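You operate a simulated robot arm through the tools that you are given. There is no shell and no other tool. Be economical: measure what you need, move in short steps, check, and stop when the job is done.

You are at the controls of a simulated robot arm. One attempt, no reset.

## Task
Charge the battery named on the charge card up to the card's figure.
Fine: rate dial to the battery's MAX, plug in, power on; power off while that figure shows; the plug stays in.

The check looks at the end state, three seconds after you hand in, the way a careful person would. Anything else that was tipped, shoved, dropped, spilled or broken makes it a failure.

## Robot
A 7-joint arm with a fingered hand on a trunk, on a base that drives. Base frame: it is fixed to the floor where the robot stands at the start and does not move with it; the origin is under the middle of the robot, x ahead of it, y to its left, z up. Units: m, rad, N and s.
With the tool pointing down near the work surface it reaches from about 0.36 to 0.84 m from the robot's upright axis, wherever it stands. Its first joint turns from -2.007 to 2.007 rad. Places, roughly: charge card [0.5, -0.1, 0.8]; charge rate dial [0.6, 0, 0.9]; charger power switch [0.6, -0.1, 0.9]; charger read-out [0.6, -0.2, 1]; white battery port [0.6, 0.4, 0.9]. Payload 5 kg.
Tool frame: the origin (TCP) lies between the finger pads and is the grasp point; the fingertips stand 0.032 m ahead of it; z points along the fingers, y is the line along which they close. Largest opening 0.16 m; the body of the gripper starts 0.089 m behind the TCP. The gripper is a hand of 4 fingers: y runs from the thumb to the fingers, the wrist lies at [0, 0, -0.267] in the tool frame, and closing takes about 1.5 s.
Orientation is told as [roll, pitch, yaw] about the base's x, y, z axes, in that order, counted from this pose: with the fingers straight down and closing along the base's y, the tool's x points along the base's -x, its y along +y and its z along -z.

## Interface
- The arm moves only by the tool jog_arm. Its argument "commands" is one flat list of numbers, 6 for each row, row after row: the shift along the base's x, y, z in cm, then the turn, a rotation vector about the base's x, y, z in rad. In form: [tx, ty, tz, ax, ay, az, tx, ty, tz, ax, ay, az, ...]. A call has 1 to 20 rows; each row is the pose to reach, as a shift and turn from the pose commanded when the call began. "grip" is the closure in counts, from 0 (fully open) to 255 (shut), set as the call begins (left out, the last holds). Rows are played at 5 a second. More than 0.05 m and 0.15 rad between two rows, or a gripper value outside its range, and nothing of the call is played. A pose out of reach is approached as far as the arm can. The call stops where the force on the tool passes 90 N (or 10 N more than at its start, if that is more) or the arm is blocked; 0.2 s more then pass. The fingers move at their own pace (about 0.108 m/s each) and stop on an object; they squeeze with about 22 N. The grip force told is the motor's: it shows also when the fingers shut on nothing. Time passes only in rows, and 0.2 s behind the last, so rows that repeat a pose let the fingers close. It gives the time, the measured TCP pose, the force on the tool (base axes), the opening and the grip force at its end, in the units of the frame above (readings bear some noise), with the torque about the TCP (base axes, N m) and any sound that the robot's microphone picked up.
- Cameras (640 x 400 px; columns grow to the right, rows downward): "scene" is now at [0.0223, 0.1431, 1.7062]; the picture's right is [-0.13, -0.99, 0.00], its down [-0.67, 0.09, -0.74] and it looks along [0.73, -0.09, -0.68] (base axes); focal length 292 px, centre (320, 200). "wrist" rides on the gripper at [0.08, -0.004, -0.114] in the tool frame; the picture's right is [0.05, 1.00, 0.00], its down [-0.82, 0.04, -0.58] and it looks along [-0.58, 0.03, 0.82] (tool axes); focal length 265 px, centre (320, 200). There is no depth. A picture from a camera that has moved, and an enlarged one, comes with that camera's place and axes in the base frame and with its lens.
- capture(camera): a new picture of that camera. It takes no simulated time.
- raise_lower(by): slides the trunk up (or, below 0, down) by that many m; the arm and the scene camera ride with it, the base frame stays. It gives what a move gives, with no picture.
- steer(legs): drives the robot by 1 to 6 legs, each [ahead, turn to the left] in m and rad, along the robot's own axes; the way and the turn of a leg run together, so that a leg with both is an arc; at most 1.5 m and 3.142 rad a leg. The arm and the cameras ride along, it lands a little off, and it stops where it bumps. It gives what a move gives.
- curl_fingers(finger1, finger2, finger3, thumb_bend): sets how far each is bent, from 0 (flat) to 1 (curled in); at 0.3 the hand is open as for a grip, at 0.7 the pads meet at the TCP. One left out holds its place. A second passes; each finger stops where it meets its share of the squeeze, and holds until it gets a number again. A gripper value or a shape takes the hand back. It gives what a move gives, with no picture; readings hold the bend of each and the force on the fingers (four entries, about 0 where the hand has none), thumb and palm.
- grasp_type(shape): the hand has 4 fingers and takes this shape, open, in about a second: jaw (thumb against the fingers, like two jaws); tri (thumb and two fingers); tip (a fingertip pinch); poke (one finger out to press); point (the index stretched); flat (the hand flat); cup (the hand cupped); fist (a fist). The gripper value then closes the fingers along that shape, each until it touches; the sizes above hold for jaw. It gives what a move gives, with no picture.
- pan_tilt(pan, tilt): turns the head with the scene camera to pan (to the left, within 2.705 rad either way) and tilt (down, from -0.506 to 1.204), counted from straight ahead of the robot. It gives what a move gives.
- zoom(camera, box): a new picture of the part [left, top, right, bottom] of that camera's present view, enlarged. It takes no simulated time.
- hand_in(): hands the job in; it is judged then, once.

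Work in short steps. Places have to be worked out from the pictures, the camera data and where the tool is seen: move nearer, look again, correct. Check each grasp and each placing, and mend what went wrong. You have 120 turns and 98 pictures in all, those below and enlarged ones among them. Open the gripper and draw the arm clear of the work before you hand the job in, unless the task says otherwise; then end with one line.

The tools are called after "Call:" as a command line: name --argument value ..., lists and objects as JSON in quotes. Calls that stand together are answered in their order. jog_arm: Moves the arm, as the interface text tells. Its arguments: {"type":"object","properties":{"commands":{"type":"array"},"grip":{"type":"number"}},"required":["commands"]} The other tools are called the same way: raise_lower (by) slides the trunk up or down; grasp_type (shape) gives the hand a shape; curl_fingers (finger1, finger2, finger3, thumb_bend) moves the fingers one by one; steer (legs) drives the base; pan_tilt (pan, tilt) turns the head that bears the scene camera; capture (camera) takes a picture; zoom (camera, box) takes an enlarged picture of a part of a camera's view; hand_in () hands the job in.

At the start:

```text
t: 0.0
tcp_pos: [0.606, 0.0026, 1.2142]
ee_rot: [0.0, 0.0, 0.0]
contact_force: [-0.6, 0.0, 0.3]
wrist_torque: [0.01, 0.01, -0.04]
width: 0.1598
gripper_force: 0.1
shape: jaw
bend: [0.3, 0.3, 0.3, 0.3]
finger forces: [0.0, 0.0, 0.0, 0.0, 0.0, 0.0]
trunk travel left (down, up): [-0.825, 0.165]
robot x, y, heading: [-0.0005, -0.0044, -0.001]
head pan, tilt: [-0.129, 0.745]
```

scene: 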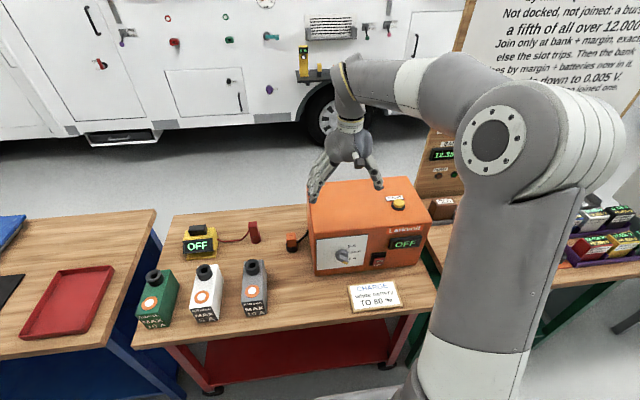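
wrist: 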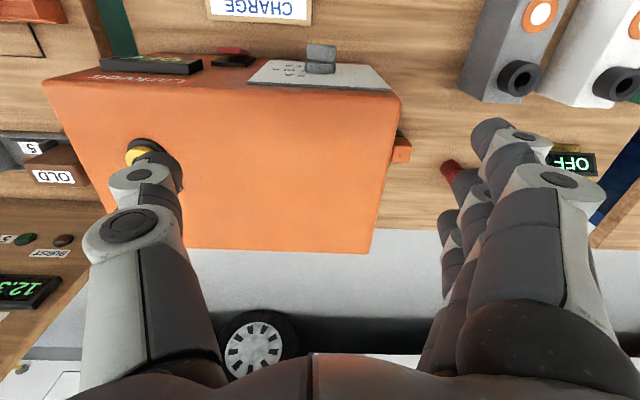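

Let me look closely at the card, the charger panel and the batteries.

Call:
zoom --camera "scene" --box '[300, 180, 440, 320]'

Call:
zoom --camera "scene" --box '[130, 210, 310, 330]'

Call:
zoom --camera "scene" --box '[440, 0, 640, 130]'

```text
2.86 times, centred on (370, 250) of scene
camera zoom: at [0.0223, 0.1431, 1.7062], right [-0.13, -0.99, 0.0], down [-0.67, 0.09, -0.74], along [0.73, -0.09, -0.68], focal length 833 px, centre (177, 57)
```

zoom: 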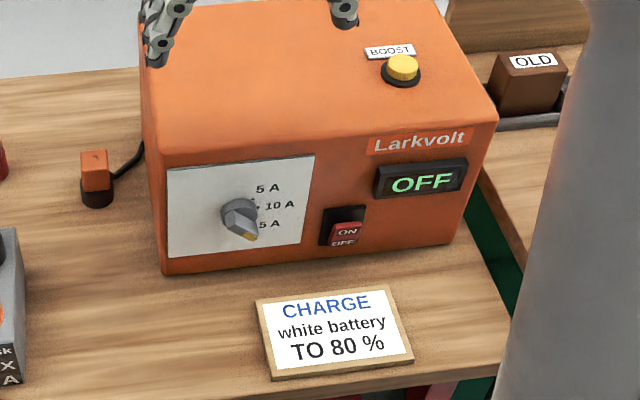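

```text
3.33 times, centred on (220, 270) of scene
camera zoom: at [0.0223, 0.1431, 1.7062], right [-0.13, -0.99, 0.0], down [-0.67, 0.09, -0.74], along [0.73, -0.09, -0.68], focal length 972 px, centre (653, -33)
```

zoom: 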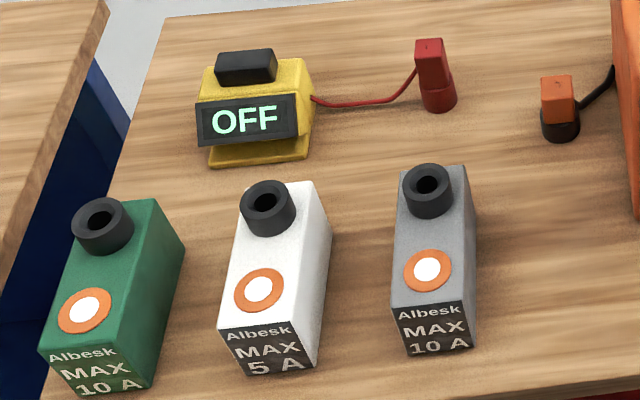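

```text
3.08 times, centred on (540, 65) of scene
camera zoom: at [0.0223, 0.1431, 1.7062], right [-0.13, -0.99, 0.0], down [-0.67, 0.09, -0.74], along [0.73, -0.09, -0.68], focal length 897 px, centre (-357, 615)
```

zoom: 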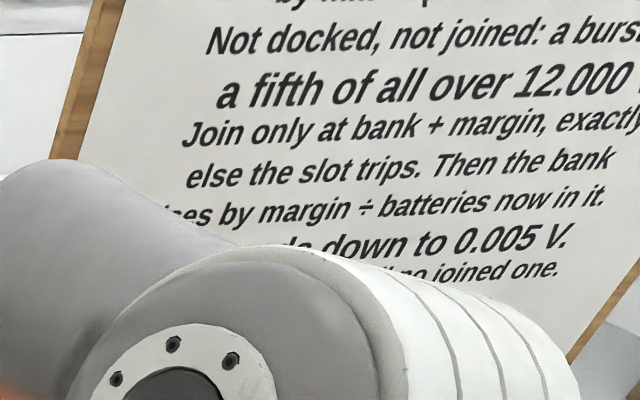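

The white battery takes 5 A and is to be charged to 80 %. Next I check the dial knob, switch and plug details.

Call:
zoom --camera "scene" --box '[330, 235, 390, 272]'

Call:
zoom --camera "scene" --box '[270, 215, 330, 255]'

```text
10.67 times, centred on (360, 254) of scene
camera zoom: at [0.0223, 0.1431, 1.7062], right [-0.13, -0.99, 0.0], down [-0.67, 0.09, -0.74], along [0.73, -0.09, -0.68], focal length 3109 px, centre (-107, -371)
```

zoom: 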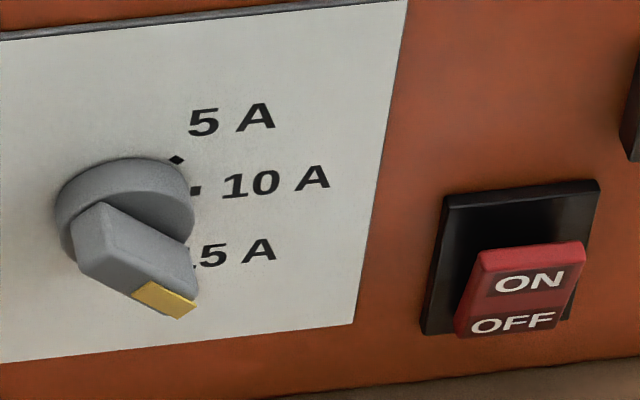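

```text
10.00 times, centred on (300, 235) of scene
camera zoom: at [0.0223, 0.1431, 1.7062], right [-0.13, -0.99, 0.0], down [-0.67, 0.09, -0.74], along [0.73, -0.09, -0.68], focal length 2915 px, centre (520, -150)
```

zoom: 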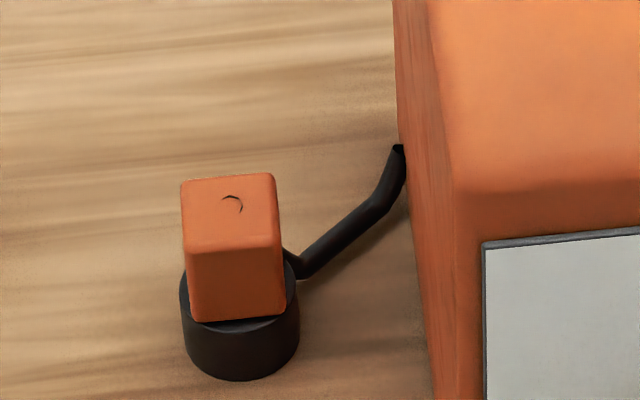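

The pointer is at 15 A and the charger plug is the orange one left of the charger. I move the hand above the plug with a yaw of -90°, so the fingers close along x clear of the charger and the wrist camera stays on the free side.

Call:
jog_arm --commands '[1, 1.5, 0, 0, 0, -0.1428, 2, 3, 0, 0, 0, -0.2856, 3, 4.5, 0, 0, 0, -0.4284, 4, 6, 0, 0, 0, -0.5712, 5, 7.5, 0, 0, 0, -0.714, 6, 9, 0, 0, 0, -0.8568, 7, 10.5, 0, 0, 0, -0.9996, 8, 12, -1, 0, 0, -1.1424, 8.5, 13.5, -3, 0, 0, -1.2852, 9, 15, -5, 0, 0, -1.428, 9, 16, -7, 0, 0, -1.5708, 9, 16, -7, 0, 0, -1.5708]'

Call:
capture --camera "wrist"

Call:
capture --camera "scene"

```text
t: 2.6
tcp_pos: [0.695, 0.1623, 1.1461]
ee_rot: [0.0, 0.0, -1.573]
contact_force: [0.7, -1.7, 0.2]
wrist_torque: [0.04, 0.01, 0.02]
width: 0.16
gripper_force: 0.1
shape: jaw
bend: [0.3, 0.3, 0.3, 0.3]
finger forces: [0.0, 0.0, 0.0, 0.0, 0.0, 0.0]
trunk travel left (down, up): [-0.825, 0.165]
robot x, y, heading: [-0.0029, -0.0007, -0.006]
head pan, tilt: [-0.129, 0.745]
```

```text
90 pictures are left
camera wrist: at [0.6919, 0.2436, 1.2596], right [1.0, 0.05, 0.0], down [0.04, -0.82, 0.58], along [0.03, -0.58, -0.82], focal length 265 px, centre (320, 200)
```

wrist: 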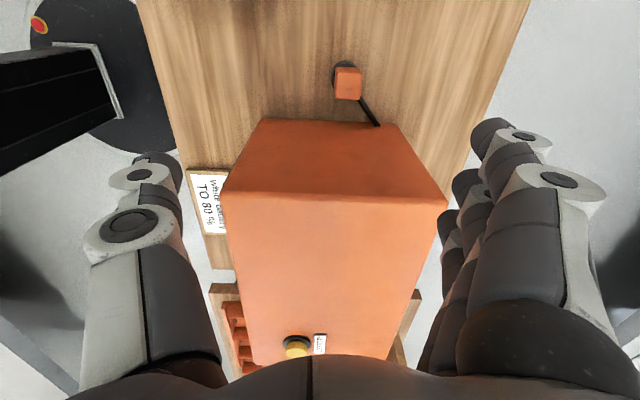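

```text
89 pictures are left
camera scene: at [0.0222, 0.143, 1.7062], right [-0.13, -0.99, 0.0], down [-0.67, 0.09, -0.74], along [0.73, -0.09, -0.68], focal length 292 px, centre (320, 200)
```

scene: 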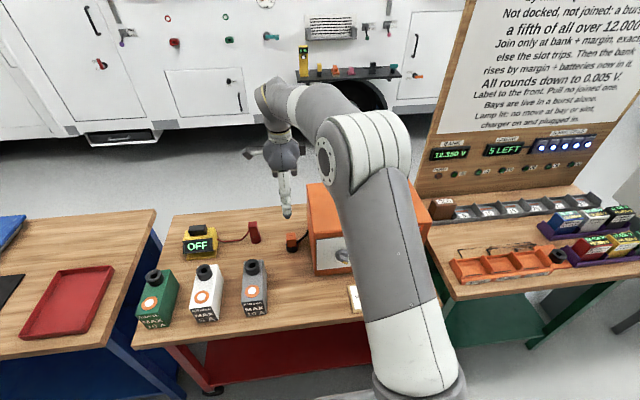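

Triangulation puts the plug top near (0.732, 0.169, 0.88) and the charger's left side at y≈0.08. I move above the plug at z 1.0 and look again.

Call:
jog_arm --commands '[1.8, 0.5, -4, 0, 0, 0, 3.7, 0.7, -8, 0, 0, 0, 3.7, 0.7, -12, 0, 0, 0, 3.7, 0.7, -14, 0, 0, 0, 3.7, 0.7, -14, 0, 0, 0]'

Call:
capture --camera "wrist"

Call:
zoom --camera "scene" --box '[230, 160, 350, 260]'

```text
t: 3.8
tcp_pos: [0.7344, 0.1707, 1.0066]
ee_rot: [0.0, 0.0, -1.572]
contact_force: [0.2, -0.1, 1.0]
wrist_torque: [0.02, -0.02, 0.01]
width: 0.1602
gripper_force: 0.1
shape: jaw
bend: [0.3, 0.3, 0.3, 0.3]
finger forces: [0.0, 0.0, 0.0, 0.0, 0.1, 0.0]
trunk travel left (down, up): [-0.825, 0.165]
robot x, y, heading: [0.0006, -0.0017, 0.0]
head pan, tilt: [-0.129, 0.745]
```

```text
88 pictures are left
camera wrist: at [0.7306, 0.2513, 1.1198], right [1.0, 0.05, 0.0], down [0.04, -0.82, 0.58], along [0.03, -0.58, -0.82], focal length 265 px, centre (320, 200)
```

wrist: 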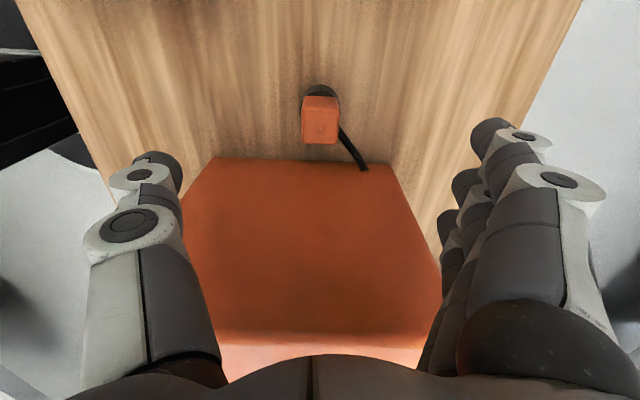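

```text
4.00 times, centred on (290, 210) of scene
camera zoom: at [0.0221, 0.1432, 1.7062], right [-0.13, -0.99, 0.0], down [-0.67, 0.09, -0.74], along [0.73, -0.09, -0.68], focal length 1166 px, centre (440, 160)
```

zoom: 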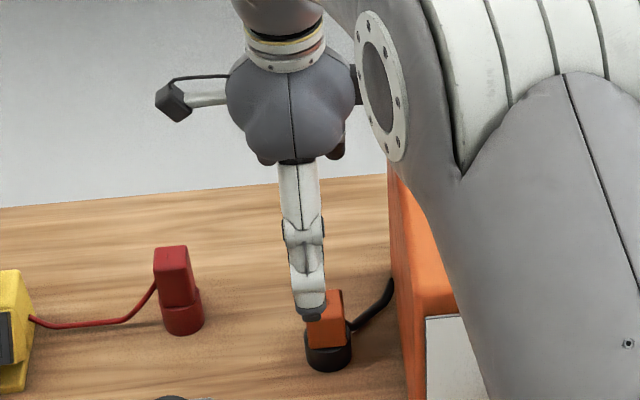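

Refined plug centre is about (0.736, 0.165), top ≈0.88, body about 3.3 cm wide. I descend to TCP z≈0.875 with the fingers open and look.

Call:
jog_arm --commands '[0.1, -0.5, -4, 0, 0, 0, 0.1, -0.5, -8, 0, 0, 0, 0.1, -0.5, -11, 0, 0, 0, 0.1, -0.5, -13, 0, 0, 0, 0.1, -0.5, -13, 0, 0, 0]'

Call:
capture --camera "wrist"

Call:
zoom --camera "scene" --box '[230, 160, 350, 260]'

```text
t: 5.0
tcp_pos: [0.7343, 0.1662, 0.8749]
ee_rot: [-0.002, 0.0, -1.57]
contact_force: [0.1, 0.4, -0.5]
wrist_torque: [-0.02, 0.01, -0.01]
width: 0.16
gripper_force: 0.1
shape: jaw
bend: [0.3, 0.3, 0.3, 0.3]
finger forces: [0.0, 0.0, 0.0, 0.0, 0.0, 0.0]
trunk travel left (down, up): [-0.825, 0.165]
robot x, y, heading: [-0.0013, 0.0001, -0.001]
head pan, tilt: [-0.129, 0.745]
```

```text
86 pictures are left
camera wrist: at [0.7307, 0.2461, 0.989], right [1.0, 0.05, 0.0], down [0.04, -0.82, 0.58], along [0.03, -0.58, -0.82], focal length 265 px, centre (320, 200)
```

wrist: 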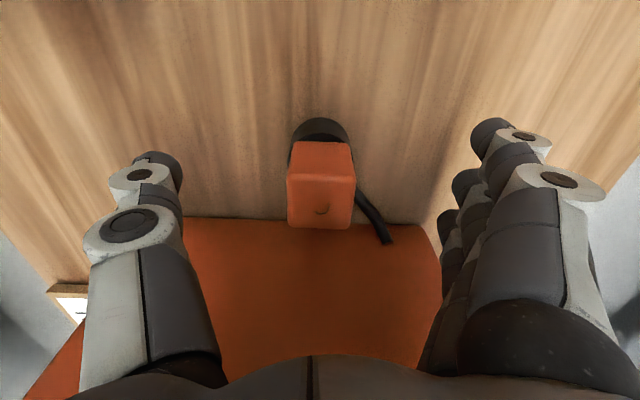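

```text
4.00 times, centred on (290, 210) of scene
camera zoom: at [0.0221, 0.1432, 1.7062], right [-0.13, -0.99, 0.0], down [-0.67, 0.09, -0.74], along [0.73, -0.09, -0.68], focal length 1166 px, centre (440, 160)
```

zoom: 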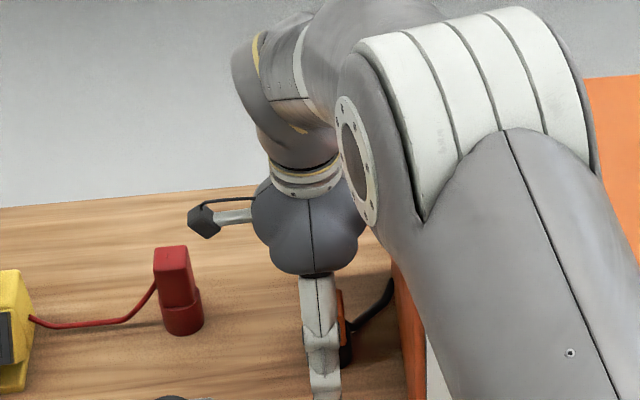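

Aligned: the orange body spans z 0.836–0.88 and its black collar sits below. I close the hand.

Call:
jog_arm --commands '[0.1, -0.2, -0.3, 0, 0, 0, 0.1, -0.2, -0.3, 0, 0, 0, 0.1, -0.2, -0.3, 0, 0, 0, 0.1, -0.2, -0.3, 0, 0, 0, 0.1, -0.2, -0.3, 0, 0, 0, 0.1, -0.2, -0.3, 0, 0, 0, 0.1, -0.2, -0.3, 0, 0, 0, 0.1, -0.2, -0.3, 0, 0, 0, 0.1, -0.2, -0.3, 0, 0, 0]' --grip 255

Call:
capture --camera "wrist"

```text
t: 7.0
tcp_pos: [0.7333, 0.1633, 0.8736]
ee_rot: [0.001, -0.001, -1.57]
contact_force: [-5.5, 0.0, 5.3]
wrist_torque: [0.0, 0.07, 0.03]
width: 0.0133
gripper_force: 22.4
shape: jaw
bend: [0.68, 0.72, 0.68, 0.71]
finger forces: [0.1, 12.1, 0.1, 0.0, 17.4, 0.0]
trunk travel left (down, up): [-0.825, 0.165]
robot x, y, heading: [-0.0036, -0.0013, -0.002]
head pan, tilt: [-0.129, 0.745]
```

```text
84 pictures are left
camera wrist: at [0.7307, 0.2438, 0.9868], right [1.0, 0.05, 0.0], down [0.04, -0.82, 0.58], along [0.03, -0.58, -0.82], focal length 265 px, centre (320, 200)
```

wrist: 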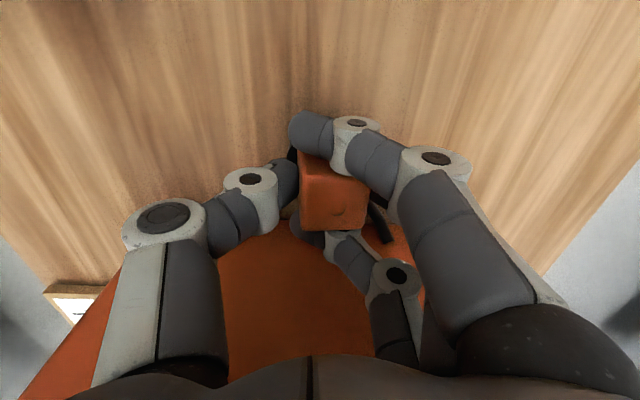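

Middle finger and thumb report 12–17 N on the plug, with the outer fingers beside it. I lift a few centimetres to test the hold.

Call:
jog_arm --commands '[0, 0, 1.5, 0, 0, 0, 0, 0, 3, 0, 0, 0, 0, 0, 5, 0, 0, 0, 0, 0, 5, 0, 0, 0]'

Call:
capture --camera "wrist"

Call:
zoom --camera "scene" --box '[230, 160, 350, 260]'

```text
t: 8.0
tcp_pos: [0.7351, 0.1615, 0.922]
ee_rot: [0.0, 0.001, -1.571]
contact_force: [-0.2, 0.4, -0.8]
wrist_torque: [0.01, -0.01, 0.0]
width: 0.0123
gripper_force: 21.7
shape: jaw
bend: [0.68, 0.71, 0.68, 0.71]
finger forces: [0.0, 13.2, 0.1, 0.0, 13.2, 0.1]
trunk travel left (down, up): [-0.825, 0.165]
robot x, y, heading: [-0.0017, -0.0004, 0.002]
head pan, tilt: [-0.129, 0.745]
```

```text
83 pictures are left
camera wrist: at [0.7309, 0.2421, 1.0371], right [1.0, 0.05, 0.0], down [0.04, -0.82, 0.58], along [0.03, -0.58, -0.82], focal length 265 px, centre (320, 200)
```

wrist: 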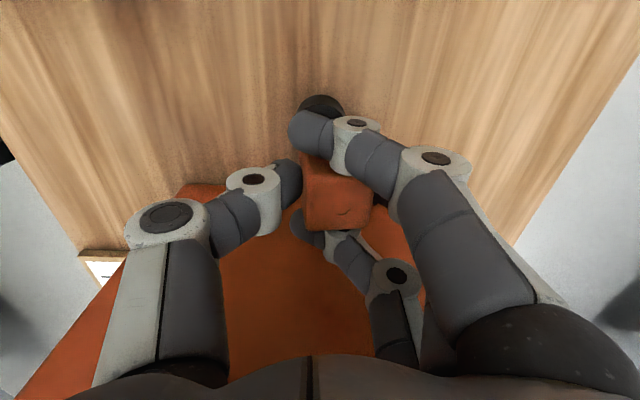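

```text
4.00 times, centred on (290, 210) of scene
camera zoom: at [0.0227, 0.1434, 1.7061], right [-0.13, -0.99, 0.0], down [-0.67, 0.09, -0.74], along [0.73, -0.09, -0.68], focal length 1166 px, centre (440, 160)
```

zoom: 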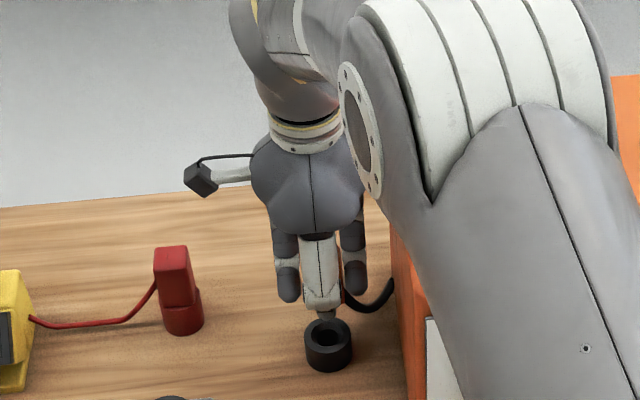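

The plug came out of its black holder ring cleanly. I lift it higher and carry it towards the white battery's port (about (0.6, 0.44)), stopping well above.

Call:
jog_arm --commands '[0, 0, 4, 0, 0, 0, 0, 0, 8, 0, 0, 0, 0, 0, 12, 0, 0, 0, -2, 4, 13, 0, 0, 0, -4, 8, 13, 0, 0, 0, -6, 12, 13, 0, 0, 0, -8, 16, 13, 0, 0, 0, -10, 20, 13, 0, 0, 0, -12, 24, 13, 0, 0, 0, -13, 27, 13, 0, 0, 0, -13, 27, 13, 0, 0, 0]'

Call:
capture --camera "wrist"

Call:
zoom --camera "scene" --box '[110, 150, 310, 330]'

```text
t: 10.4
tcp_pos: [0.6044, 0.4323, 1.0522]
ee_rot: [-0.001, 0.001, -1.571]
contact_force: [-0.1, 0.0, -1.0]
wrist_torque: [-0.01, 0.02, 0.02]
width: 0.0125
gripper_force: 21.9
shape: jaw
bend: [0.68, 0.71, 0.68, 0.71]
finger forces: [0.1, 13.0, 0.2, 0.0, 12.9, 0.0]
trunk travel left (down, up): [-0.825, 0.165]
robot x, y, heading: [0.0004, -0.0019, 0.002]
head pan, tilt: [-0.129, 0.745]
```

```text
81 pictures are left
camera wrist: at [0.6013, 0.5128, 1.1662], right [1.0, 0.05, 0.0], down [0.04, -0.82, 0.58], along [0.03, -0.58, -0.82], focal length 265 px, centre (320, 200)
```

wrist: 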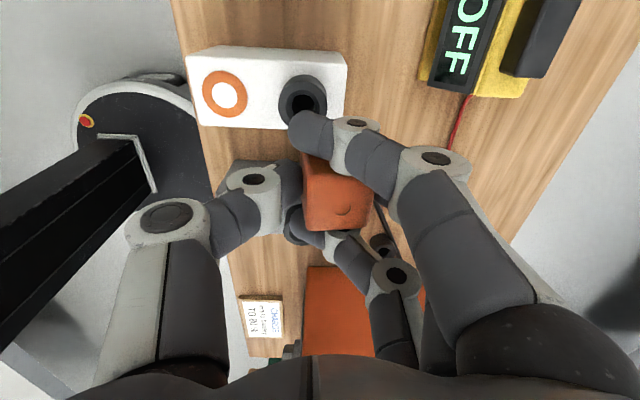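

```text
2.22 times, centred on (210, 240) of scene
camera zoom: at [0.0223, 0.143, 1.7062], right [-0.13, -0.99, 0.0], down [-0.67, 0.09, -0.74], along [0.73, -0.09, -0.68], focal length 648 px, centre (564, 111)
```

zoom: 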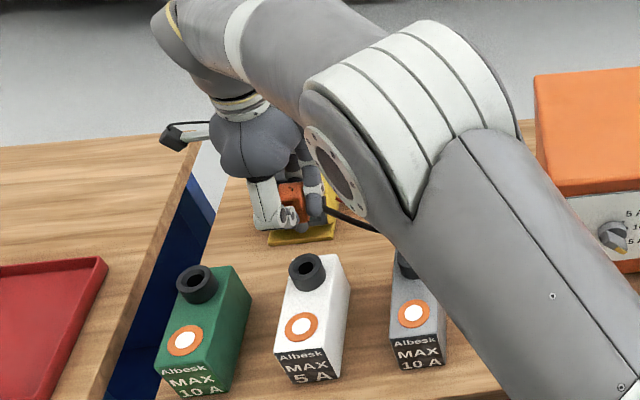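

The port rim triangulates to about (0.59, 0.44, 0.925). I zoom on the held plug to get its offset and tilt in the hand.

Call:
zoom --camera "wrist" --box '[260, 60, 420, 260]'

Call:
zoom --camera "scene" --box '[170, 190, 230, 250]'

```text
2.00 times, centred on (340, 160) of wrist
camera zoom: at [0.6013, 0.5128, 1.1662], right [1.0, 0.05, 0.0], down [0.04, -0.82, 0.58], along [0.03, -0.58, -0.82], focal length 531 px, centre (280, 280)
```

zoom: 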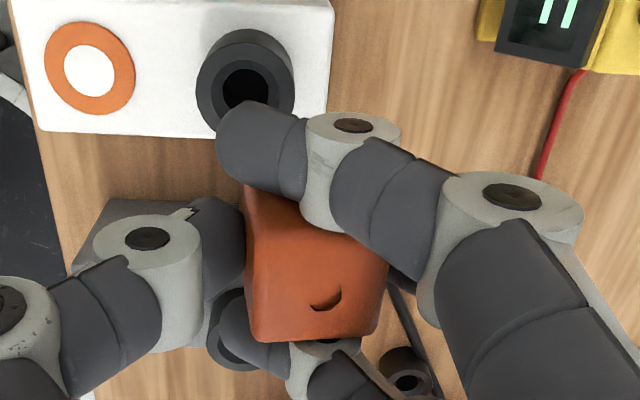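

```text
6.67 times, centred on (200, 220) of scene
camera zoom: at [0.0223, 0.143, 1.7062], right [-0.13, -0.99, 0.0], down [-0.67, 0.09, -0.74], along [0.73, -0.09, -0.68], focal length 1943 px, centre (1120, 67)
```

zoom: 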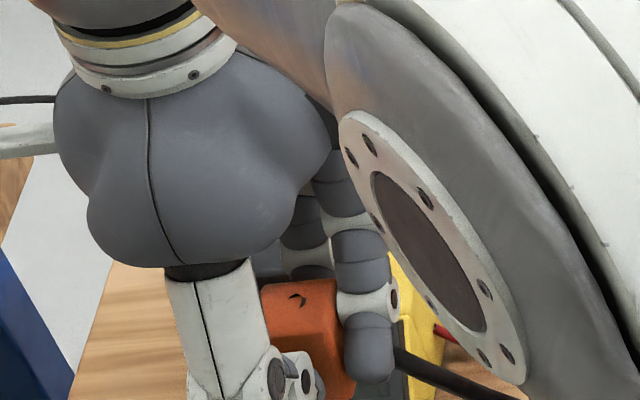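

The plug sits about +12 mm in x from the TCP and shows no visible tilt. For a sharper fix on the port I shift the hand a little so the finger no longer covers the rim.

Call:
jog_arm --commands '[0, -2, -1, 0, 0, 0, 0, -4, -2, 0, 0, 0, 0, -4, -2, 0, 0, 0]'

Call:
zoom --camera "wrist" --box '[240, 0, 400, 100]'

Call:
zoom --camera "scene" --box '[180, 240, 240, 300]'

```text
t: 11.2
tcp_pos: [0.603, 0.393, 1.0314]
ee_rot: [0.0, 0.001, -1.57]
contact_force: [-0.1, 0.6, 0.0]
wrist_torque: [0.0, -0.04, 0.03]
width: 0.0124
gripper_force: 22.3
shape: jaw
bend: [0.68, 0.71, 0.68, 0.71]
finger forces: [0.0, 13.1, 0.2, 0.0, 12.9, 0.0]
trunk travel left (down, up): [-0.825, 0.165]
robot x, y, heading: [0.0007, 0.0006, -0.005]
head pan, tilt: [-0.129, 0.745]
```

```text
4.00 times, centred on (320, 50) of wrist
camera zoom: at [0.6001, 0.4739, 1.146], right [1.0, 0.05, 0.0], down [0.04, -0.82, 0.58], along [0.03, -0.58, -0.82], focal length 1062 px, centre (320, 800)
```

zoom: 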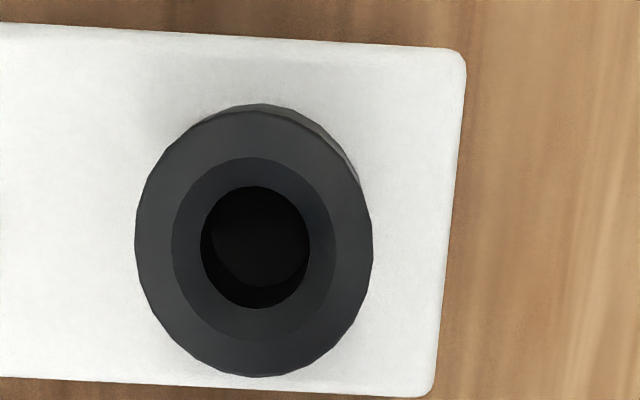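

```text
6.67 times, centred on (210, 270) of scene
camera zoom: at [0.0223, 0.1436, 1.7061], right [-0.13, -0.99, 0.0], down [-0.67, 0.09, -0.74], along [0.73, -0.09, -0.68], focal length 1943 px, centre (1053, -267)
```

zoom: 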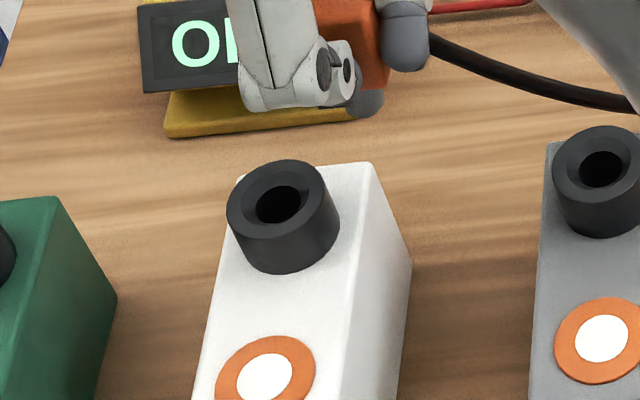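

The port is now at about (0.590, 0.442, 0.918), with a funnelled mouth about 16 mm in radius. I check the held plug's underside and tilt.

Call:
zoom --camera "scene" --box '[195, 210, 255, 255]'

Call:
zoom --camera "wrist" --box '[280, 120, 400, 240]'

```text
8.89 times, centred on (225, 232) of scene
camera zoom: at [0.0223, 0.1436, 1.7061], right [-0.13, -0.99, 0.0], down [-0.67, 0.09, -0.74], along [0.73, -0.09, -0.68], focal length 2591 px, centre (1164, -89)
```

zoom: 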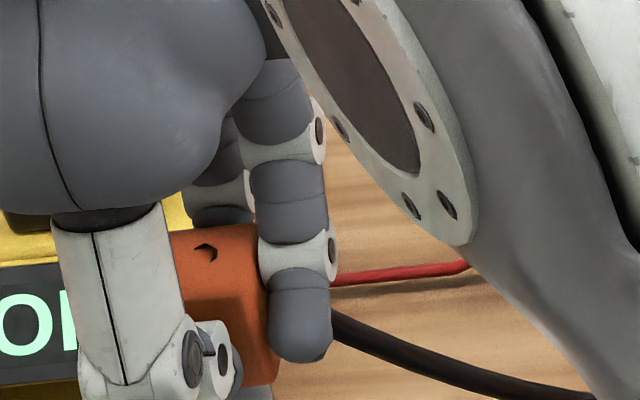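

```text
3.33 times, centred on (340, 180) of wrist
camera zoom: at [0.6001, 0.4739, 1.146], right [1.0, 0.05, 0.0], down [0.04, -0.82, 0.58], along [0.03, -0.58, -0.82], focal length 885 px, centre (253, 267)
```

zoom: 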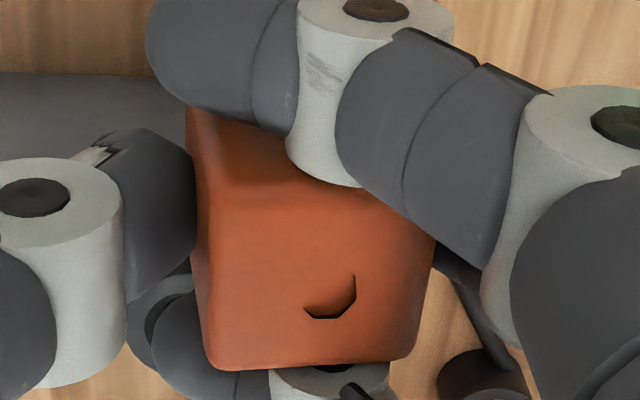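

The plug leans about 7° with its top towards +x. I rotate the hand -0.13 rad about y to straighten it and move above the port.

Call:
jog_arm --commands '[-1, 2, 0, 0, -0.05, 0, -2, 4, 0, 0, -0.1, 0, -2.5, 4.9, -1, 0, -0.13, 0, -2.5, 4.9, -1, 0, -0.13, 0]'

Call:
zoom --camera "scene" --box '[165, 210, 255, 290]'

Call:
zoom --camera "wrist" --box '[260, 60, 420, 260]'

```text
t: 12.2
tcp_pos: [0.5796, 0.4417, 1.0214]
ee_rot: [0.133, -0.002, -1.572]
contact_force: [-0.2, -0.4, -1.5]
wrist_torque: [0.0, 0.02, -0.02]
width: 0.0125
gripper_force: 22.5
shape: jaw
bend: [0.68, 0.71, 0.68, 0.71]
finger forces: [0.0, 13.0, 0.1, 0.0, 13.1, 0.0]
trunk travel left (down, up): [-0.825, 0.165]
robot x, y, heading: [0.001, 0.0018, 0.002]
head pan, tilt: [-0.129, 0.745]
```

```text
5.00 times, centred on (210, 250) of scene
camera zoom: at [0.0224, 0.1432, 1.7062], right [-0.13, -0.99, 0.0], down [-0.67, 0.09, -0.74], along [0.73, -0.09, -0.68], focal length 1458 px, centre (870, -50)
```

zoom: 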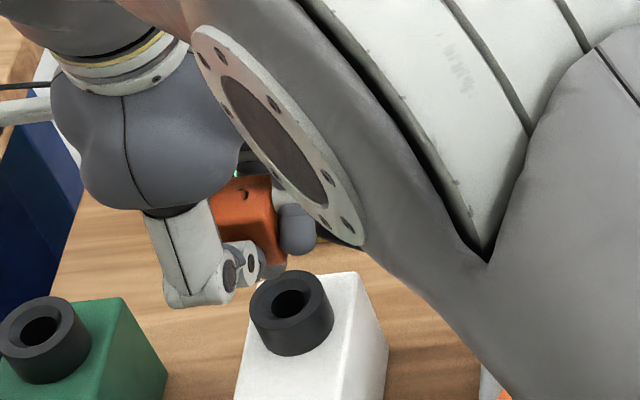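

```text
2.00 times, centred on (340, 160) of wrist
camera zoom: at [0.5606, 0.5225, 1.1344], right [0.99, 0.05, 0.13], down [-0.03, -0.82, 0.58], along [0.14, -0.58, -0.81], focal length 531 px, centre (280, 280)
```

zoom: 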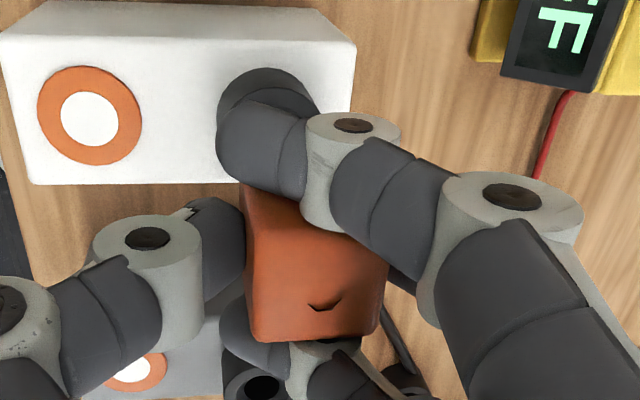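

Position looks close. I zoom tightly on the plug to check its lean in y before descending.

Call:
zoom --camera "scene" --box '[200, 238, 236, 274]'

```text
11.11 times, centred on (218, 256) of scene
camera zoom: at [0.0224, 0.1432, 1.7062], right [-0.13, -0.99, 0.0], down [-0.67, 0.09, -0.74], along [0.73, -0.09, -0.68], focal length 3239 px, centre (1453, -422)
```

zoom: 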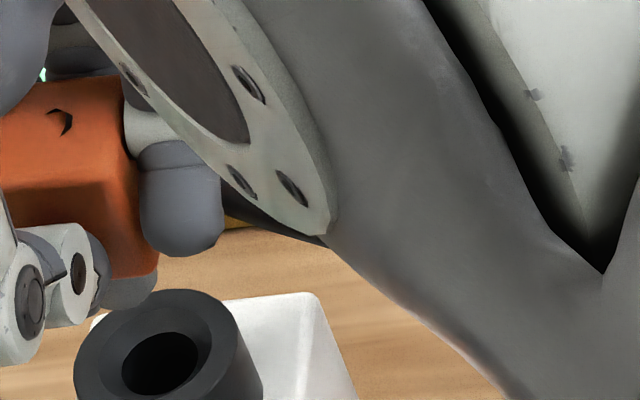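

The plug also leans slightly in y, bottom towards +y. I correct with -0.08 rad about x, nudge +y 2 mm, and come down part way.

Call:
jog_arm --commands '[-0.1, 0.2, 0, -0.08, 0, 0, -0.1, 0.2, -1.5, -0.08, 0, 0, -0.1, 0.2, -3, -0.08, 0, 0, -0.1, 0.2, -3, -0.08, 0, 0]'

Call:
zoom --camera "scene" --box '[185, 235, 245, 295]'

Call:
capture --camera "wrist"

```text
t: 13.2
tcp_pos: [0.5786, 0.4432, 0.9912]
ee_rot: [0.131, -0.08, -1.571]
contact_force: [0.3, 0.1, -1.3]
wrist_torque: [0.01, 0.0, -0.03]
width: 0.0123
gripper_force: 21.9
shape: jaw
bend: [0.68, 0.71, 0.68, 0.71]
finger forces: [0.0, 13.0, 0.1, 0.1, 13.0, 0.0]
trunk travel left (down, up): [-0.825, 0.165]
robot x, y, heading: [-0.003, -0.0037, -0.002]
head pan, tilt: [-0.129, 0.745]
```

```text
6.67 times, centred on (215, 265) of scene
camera zoom: at [0.0222, 0.1433, 1.7062], right [-0.13, -0.99, 0.0], down [-0.67, 0.09, -0.74], along [0.73, -0.09, -0.68], focal length 1943 px, centre (1020, -233)
```

zoom: 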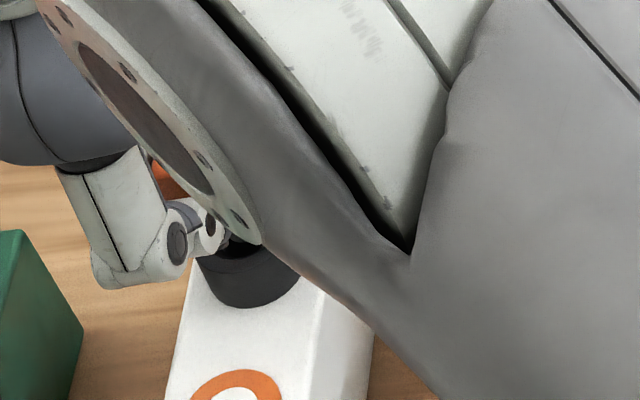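

```text
69 pictures are left
camera wrist: at [0.5605, 0.5327, 1.0976], right [0.99, 0.06, 0.12], down [-0.03, -0.77, 0.64], along [0.14, -0.64, -0.76], focal length 265 px, centre (320, 200)
```

wrist: 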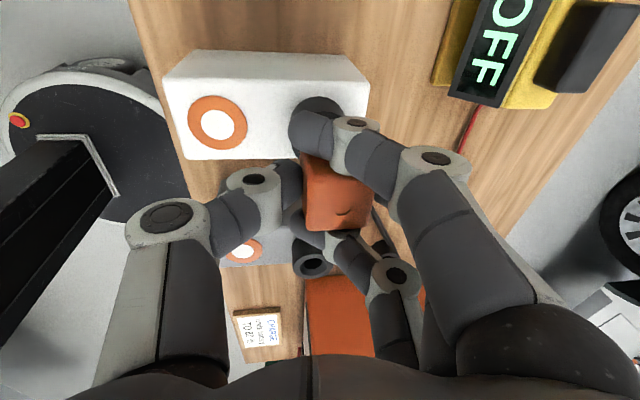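

I go down in small steps and watch the force.

Call:
jog_arm --commands '[0, 0, -0.5, 0, 0, 0, 0, 0, -1, 0, 0, 0, 0, 0, -1, 0, 0, 0]'

```text
t: 14.0
tcp_pos: [0.5778, 0.4434, 0.9821]
ee_rot: [0.131, -0.08, -1.57]
contact_force: [0.5, 2.1, 1.9]
wrist_torque: [0.08, -0.02, 0.0]
width: 0.0125
gripper_force: 21.9
shape: jaw
bend: [0.68, 0.71, 0.68, 0.72]
finger forces: [0.0, 13.3, 0.8, 0.0, 13.5, 0.0]
trunk travel left (down, up): [-0.825, 0.165]
robot x, y, heading: [-0.0, 0.0019, 0.001]
head pan, tilt: [-0.129, 0.745]
```

A light contact is pushing the plug +y (about 2 N), likely the funnel's -y side. I shift +y 2 mm and continue down.

Call:
jog_arm --commands '[0, 0.25, 0, 0, 0, 0, 0, 0.25, -0.4, 0, 0, 0, 0, 0.25, -0.8, 0, 0, 0, 0, 0.25, -0.8, 0, 0, 0]'

Call:
zoom --camera "scene" --box '[185, 235, 245, 295]'

```text
t: 15.0
tcp_pos: [0.579, 0.4465, 0.9734]
ee_rot: [0.131, -0.081, -1.571]
contact_force: [0.4, -0.1, -1.1]
wrist_torque: [0.05, -0.01, 0.0]
width: 0.0124
gripper_force: 22.0
shape: jaw
bend: [0.68, 0.71, 0.68, 0.71]
finger forces: [0.0, 13.2, 0.1, 0.0, 13.3, 0.1]
trunk travel left (down, up): [-0.825, 0.165]
robot x, y, heading: [-0.0007, -0.0005, -0.001]
head pan, tilt: [-0.129, 0.745]
```

```text
6.67 times, centred on (215, 265) of scene
camera zoom: at [0.0223, 0.1435, 1.7062], right [-0.13, -0.99, 0.0], down [-0.67, 0.09, -0.74], along [0.73, -0.09, -0.68], focal length 1943 px, centre (1020, -233)
```

zoom: 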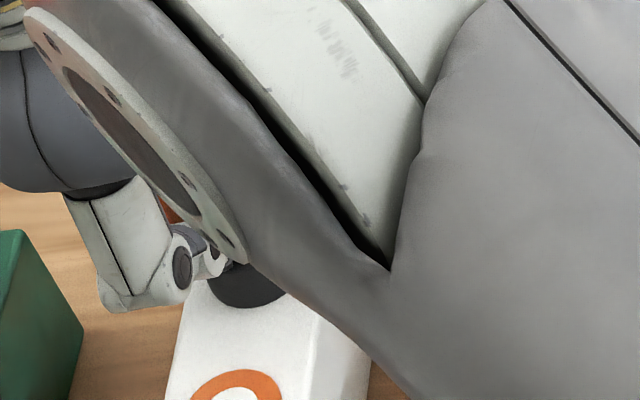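

Force is back to zero and the pin seems to be entering. I continue.

Call:
jog_arm --commands '[0, 0, -0.4, 0, 0, 0, 0, 0, -0.8, 0, 0, 0, 0, 0, -0.8, 0, 0, 0]'

```text
t: 15.8
tcp_pos: [0.5781, 0.4465, 0.9656]
ee_rot: [0.131, -0.08, -1.57]
contact_force: [-0.8, -0.5, 3.3]
wrist_torque: [0.0, -0.04, -0.01]
width: 0.0124
gripper_force: 22.0
shape: jaw
bend: [0.68, 0.71, 0.68, 0.72]
finger forces: [0.0, 13.1, 0.3, 0.0, 14.3, 0.0]
trunk travel left (down, up): [-0.825, 0.165]
robot x, y, heading: [-0.0005, 0.0019, 0.001]
head pan, tilt: [-0.129, 0.745]
```

Call:
jog_arm --commands '[0, 0, -0.3, 0, 0, 0, 0, 0, -0.6, 0, 0, 0, 0, 0, -0.6, 0, 0, 0]'

Call:
capture --camera "wrist"

```text
t: 16.6
tcp_pos: [0.578, 0.4451, 0.9622]
ee_rot: [0.131, -0.079, -1.572]
contact_force: [-2.3, -3.5, 20.4]
wrist_torque: [0.0, -0.17, -0.02]
width: 0.0139
gripper_force: 22.1
shape: jaw
bend: [0.68, 0.72, 0.68, 0.73]
finger forces: [0.1, 14.6, 4.1, 0.1, 17.9, 0.0]
trunk travel left (down, up): [-0.825, 0.165]
robot x, y, heading: [0.001, -0.0001, 0.004]
head pan, tilt: [-0.129, 0.745]
```

```text
67 pictures are left
camera wrist: at [0.5595, 0.5349, 1.0684], right [0.99, 0.06, 0.13], down [-0.04, -0.77, 0.64], along [0.14, -0.64, -0.76], focal length 265 px, centre (320, 200)
```

wrist: 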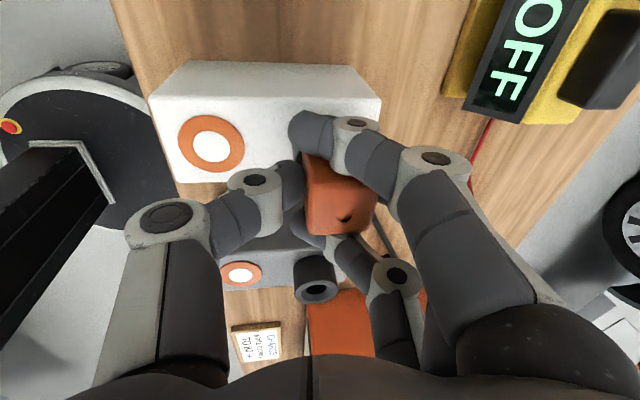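

20 N upward here: the plug is bottomed or nearly so. I relax the load by a few mm, then open the hand partly and inspect.

Call:
jog_arm --commands '[0, 0, 0.4, 0, 0, 0, 0, 0, 0.4, 0, 0, 0]'

Call:
jog_arm --commands '[0, 0, 0, 0, 0, 0, 0, 0, 0, 0, 0, 0, 0, 0, 0, 0, 0, 0, 0, 0, 0, 0, 0, 0]' --grip 130

Call:
capture --camera "wrist"

Call:
zoom --camera "scene" --box '[170, 220, 250, 300]'

```text
t: 17.2
tcp_pos: [0.5781, 0.445, 0.9628]
ee_rot: [0.13, -0.08, -1.571]
contact_force: [2.6, -1.2, 6.8]
wrist_torque: [0.1, -0.19, -0.02]
width: 0.0138
gripper_force: 22.5
shape: jaw
bend: [0.68, 0.72, 0.68, 0.72]
finger forces: [0.0, 14.5, 3.7, 0.0, 13.3, 0.1]
trunk travel left (down, up): [-0.825, 0.165]
robot x, y, heading: [0.0037, 0.0009, 0.005]
head pan, tilt: [-0.129, 0.745]
```

```text
t: 18.2
tcp_pos: [0.577, 0.4463, 0.9633]
ee_rot: [0.13, -0.081, -1.571]
contact_force: [-0.4, -0.8, -0.4]
wrist_torque: [0.02, 0.02, 0.01]
width: 0.0775
gripper_force: 0.1
shape: jaw
bend: [0.72, 0.73, 0.72, 0.7]
finger forces: [0.0, 0.0, 0.0, 0.1, 0.0, 0.0]
trunk travel left (down, up): [-0.825, 0.165]
robot x, y, heading: [-0.0026, -0.0002, -0.003]
head pan, tilt: [-0.129, 0.745]
```

```text
66 pictures are left
camera wrist: at [0.5595, 0.5357, 1.0692], right [0.99, 0.06, 0.12], down [-0.03, -0.77, 0.64], along [0.14, -0.64, -0.76], focal length 265 px, centre (320, 200)
```

wrist: 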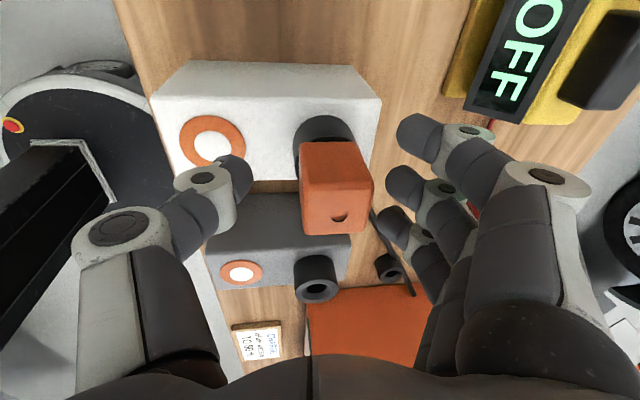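

```text
5.00 times, centred on (210, 260) of scene
camera zoom: at [0.0222, 0.1434, 1.7062], right [-0.13, -0.99, 0.0], down [-0.67, 0.09, -0.74], along [0.73, -0.09, -0.68], focal length 1458 px, centre (870, -100)
```

zoom: 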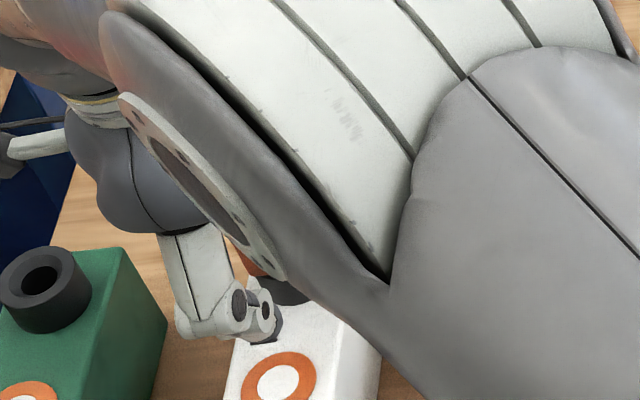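

The plug stands in the port. I raise the hand straight up and inspect.

Call:
jog_arm --commands '[0, 0, 3, 0, 0, 0, 0, 0, 7, 0, 0, 0, 0, 0, 11, 0, 0, 0, 0, -2, 15, 0, 0, 0, 0, -6, 17, 0, 0, 0, 0, -10, 17, 0, 0, 0, 0, -10, 17, 0, 0, 0]' --grip 110

Call:
capture --camera "wrist"

Call:
zoom --camera "scene" --box '[170, 240, 250, 320]'

```text
t: 19.8
tcp_pos: [0.579, 0.3461, 1.1345]
ee_rot: [0.13, -0.081, -1.572]
contact_force: [-0.3, 0.6, -0.1]
wrist_torque: [-0.02, 0.01, 0.0]
width: 0.0903
gripper_force: 0.0
shape: jaw
bend: [0.72, 0.72, 0.72, 0.7]
finger forces: [0.1, 0.0, 0.0, 0.1, 0.1, 0.1]
trunk travel left (down, up): [-0.825, 0.165]
robot x, y, heading: [0.0025, -0.0027, -0.0]
head pan, tilt: [-0.129, 0.745]
```

```text
64 pictures are left
camera wrist: at [0.5607, 0.4356, 1.2413], right [0.99, 0.06, 0.12], down [-0.03, -0.77, 0.64], along [0.14, -0.64, -0.76], focal length 265 px, centre (320, 200)
```

wrist: 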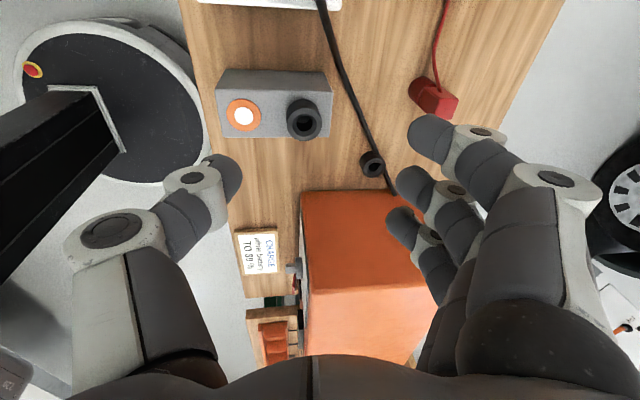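

```text
5.00 times, centred on (210, 280) of scene
camera zoom: at [0.0224, 0.1443, 1.706], right [-0.13, -0.99, 0.0], down [-0.67, 0.09, -0.74], along [0.73, -0.1, -0.68], focal length 1458 px, centre (870, -200)
```

zoom: 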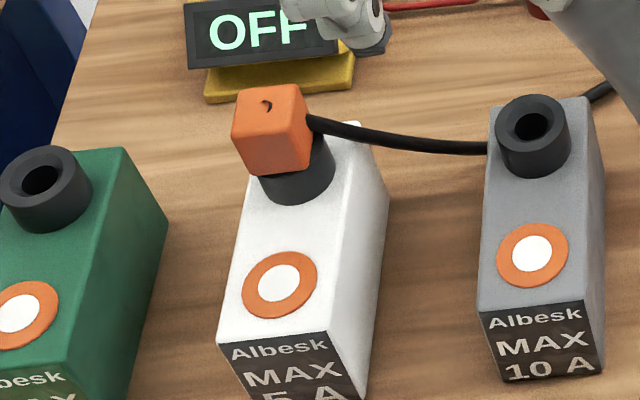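

The plug is in the port but looks slightly tilted and perhaps not fully seated. I zoom in closer.

Call:
zoom --camera "scene" --box '[195, 245, 245, 290]'

```text
8.89 times, centred on (220, 268) of scene
camera zoom: at [0.0224, 0.1443, 1.706], right [-0.13, -0.99, 0.0], down [-0.67, 0.09, -0.74], along [0.73, -0.1, -0.68], focal length 2591 px, centre (1209, -400)
```

zoom: 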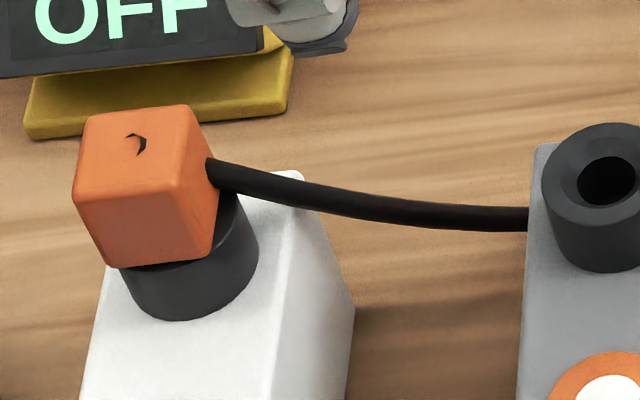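

The orange body's lower edge lies at rim level, so the plug is seated. For the dial and switch I want the hand pointing forward with the camera on top, so I first level the hand and yaw it another -90° up and clear.

Call:
jog_arm --commands '[0, 0, 3, 0.04, 0.065, 0, 0, -2, 5, 0.08, 0.13, 0, 0, -2, 5, 0.08, 0.13, 0]'

Call:
jog_arm --commands '[-1, -2, 1, 0, 0, -0.1428, -2, -4, 2, 0, 0, -0.2856, -3, -6, 3, 0, 0, -0.4284, -4, -8, 4, 0, 0, -0.5712, -5, -10, 5, 0, 0, -0.714, -6, -12, 5, 0, 0, -0.8568, -7, -14, 5, 0, 0, -0.9996, -8, -16, 5, 0, 0, -1.1424, -8, -18, 5, 0, 0, -1.2852, -8, -20, 5, 0, 0, -1.428, -8, -22, 5, 0, 0, -1.5708, -8, -22, 5, 0, 0, -1.5708]'

Call:
grasp_type --shape "poke"

Call:
capture --camera "wrist"

```text
t: 20.6
tcp_pos: [0.5781, 0.3273, 1.185]
ee_rot: [0.0, -0.002, -1.568]
contact_force: [-0.1, -0.3, 0.4]
wrist_torque: [-0.01, -0.01, 0.0]
width: 0.0903
gripper_force: 0.0
shape: jaw
bend: [0.72, 0.72, 0.72, 0.7]
finger forces: [0.0, 0.0, 0.1, 0.0, 0.0, 0.0]
trunk travel left (down, up): [-0.825, 0.165]
robot x, y, heading: [0.0011, -0.0028, -0.001]
head pan, tilt: [-0.129, 0.745]
```

```text
t: 23.2
tcp_pos: [0.4986, 0.1058, 1.2324]
ee_rot: [0.001, 0.0, -3.137]
contact_force: [-0.2, 0.7, 0.5]
wrist_torque: [-0.01, 0.01, 0.01]
width: 0.0907
gripper_force: 0.0
shape: jaw
bend: [0.72, 0.72, 0.72, 0.7]
finger forces: [0.0, 0.1, 0.0, 0.0, 0.0, 0.0]
trunk travel left (down, up): [-0.825, 0.165]
robot x, y, heading: [-0.0005, -0.0015, -0.002]
head pan, tilt: [-0.129, 0.745]
```

```text
t: 24.1
tcp_pos: [0.499, 0.1051, 1.2326]
ee_rot: [0.0, 0.0, -3.136]
contact_force: [-0.3, -0.6, -0.6]
wrist_torque: [0.0, -0.01, 0.0]
width: 0.0
gripper_force: 0.1
shape: poke
bend: [1.0, 1.0, 1.0, 0.47]
finger forces: [0.0, 0.0, 0.0, 0.2, 0.0, 0.0]
trunk travel left (down, up): [-0.825, 0.165]
robot x, y, heading: [-0.0031, 0.0032, -0.002]
head pan, tilt: [-0.129, 0.745]
```

```text
61 pictures are left
camera wrist: at [0.5802, 0.1109, 1.347], right [0.06, -1.0, 0.0], down [-0.82, -0.05, 0.58], along [-0.58, -0.03, -0.82], focal length 265 px, centre (320, 200)
```

wrist: 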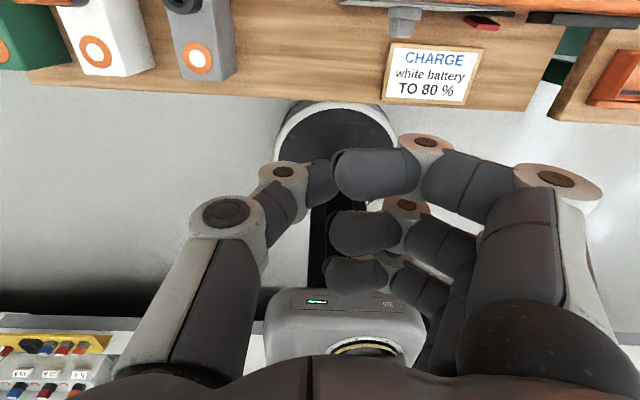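

In "poke" the fingers are curled and none is clearly extended. I try "point".

Call:
grasp_type --shape "point"

Call:
capture --camera "wrist"

Call:
capture --camera "scene"

```text
t: 25.0
tcp_pos: [0.4989, 0.105, 1.2341]
ee_rot: [0.001, 0.0, -3.135]
contact_force: [-0.4, -0.2, -0.3]
wrist_torque: [-0.01, 0.0, -0.01]
width: 0.1522
gripper_force: 0.0
shape: point
bend: [0.3, 1.0, 1.0, 0.54]
finger forces: [0.0, 0.0, 0.0, 0.1, 0.0, 0.0]
trunk travel left (down, up): [-0.825, 0.165]
robot x, y, heading: [0.0012, 0.0018, -0.0]
head pan, tilt: [-0.129, 0.745]
```

```text
60 pictures are left
camera wrist: at [0.5802, 0.1109, 1.347], right [0.06, -1.0, 0.0], down [-0.82, -0.05, 0.58], along [-0.58, -0.03, -0.82], focal length 265 px, centre (320, 200)
```

wrist: 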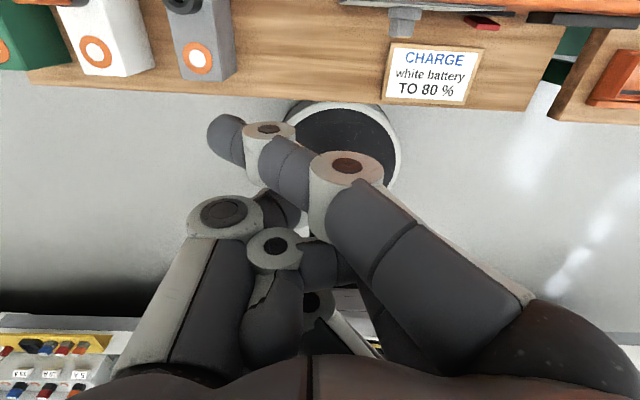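

```text
59 pictures are left
camera scene: at [0.0222, 0.1432, 1.7062], right [-0.13, -0.99, 0.0], down [-0.67, 0.09, -0.74], along [0.73, -0.09, -0.68], focal length 292 px, centre (320, 200)
```

scene: 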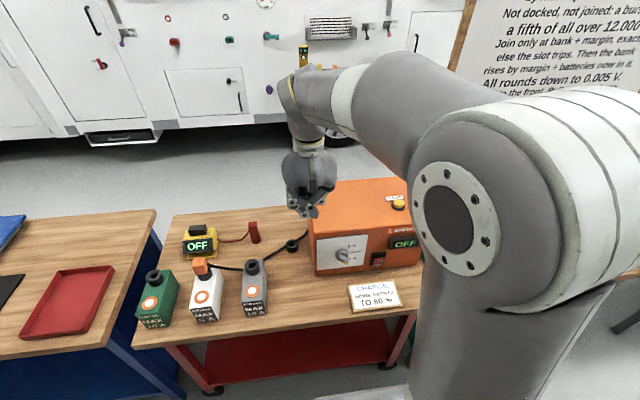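

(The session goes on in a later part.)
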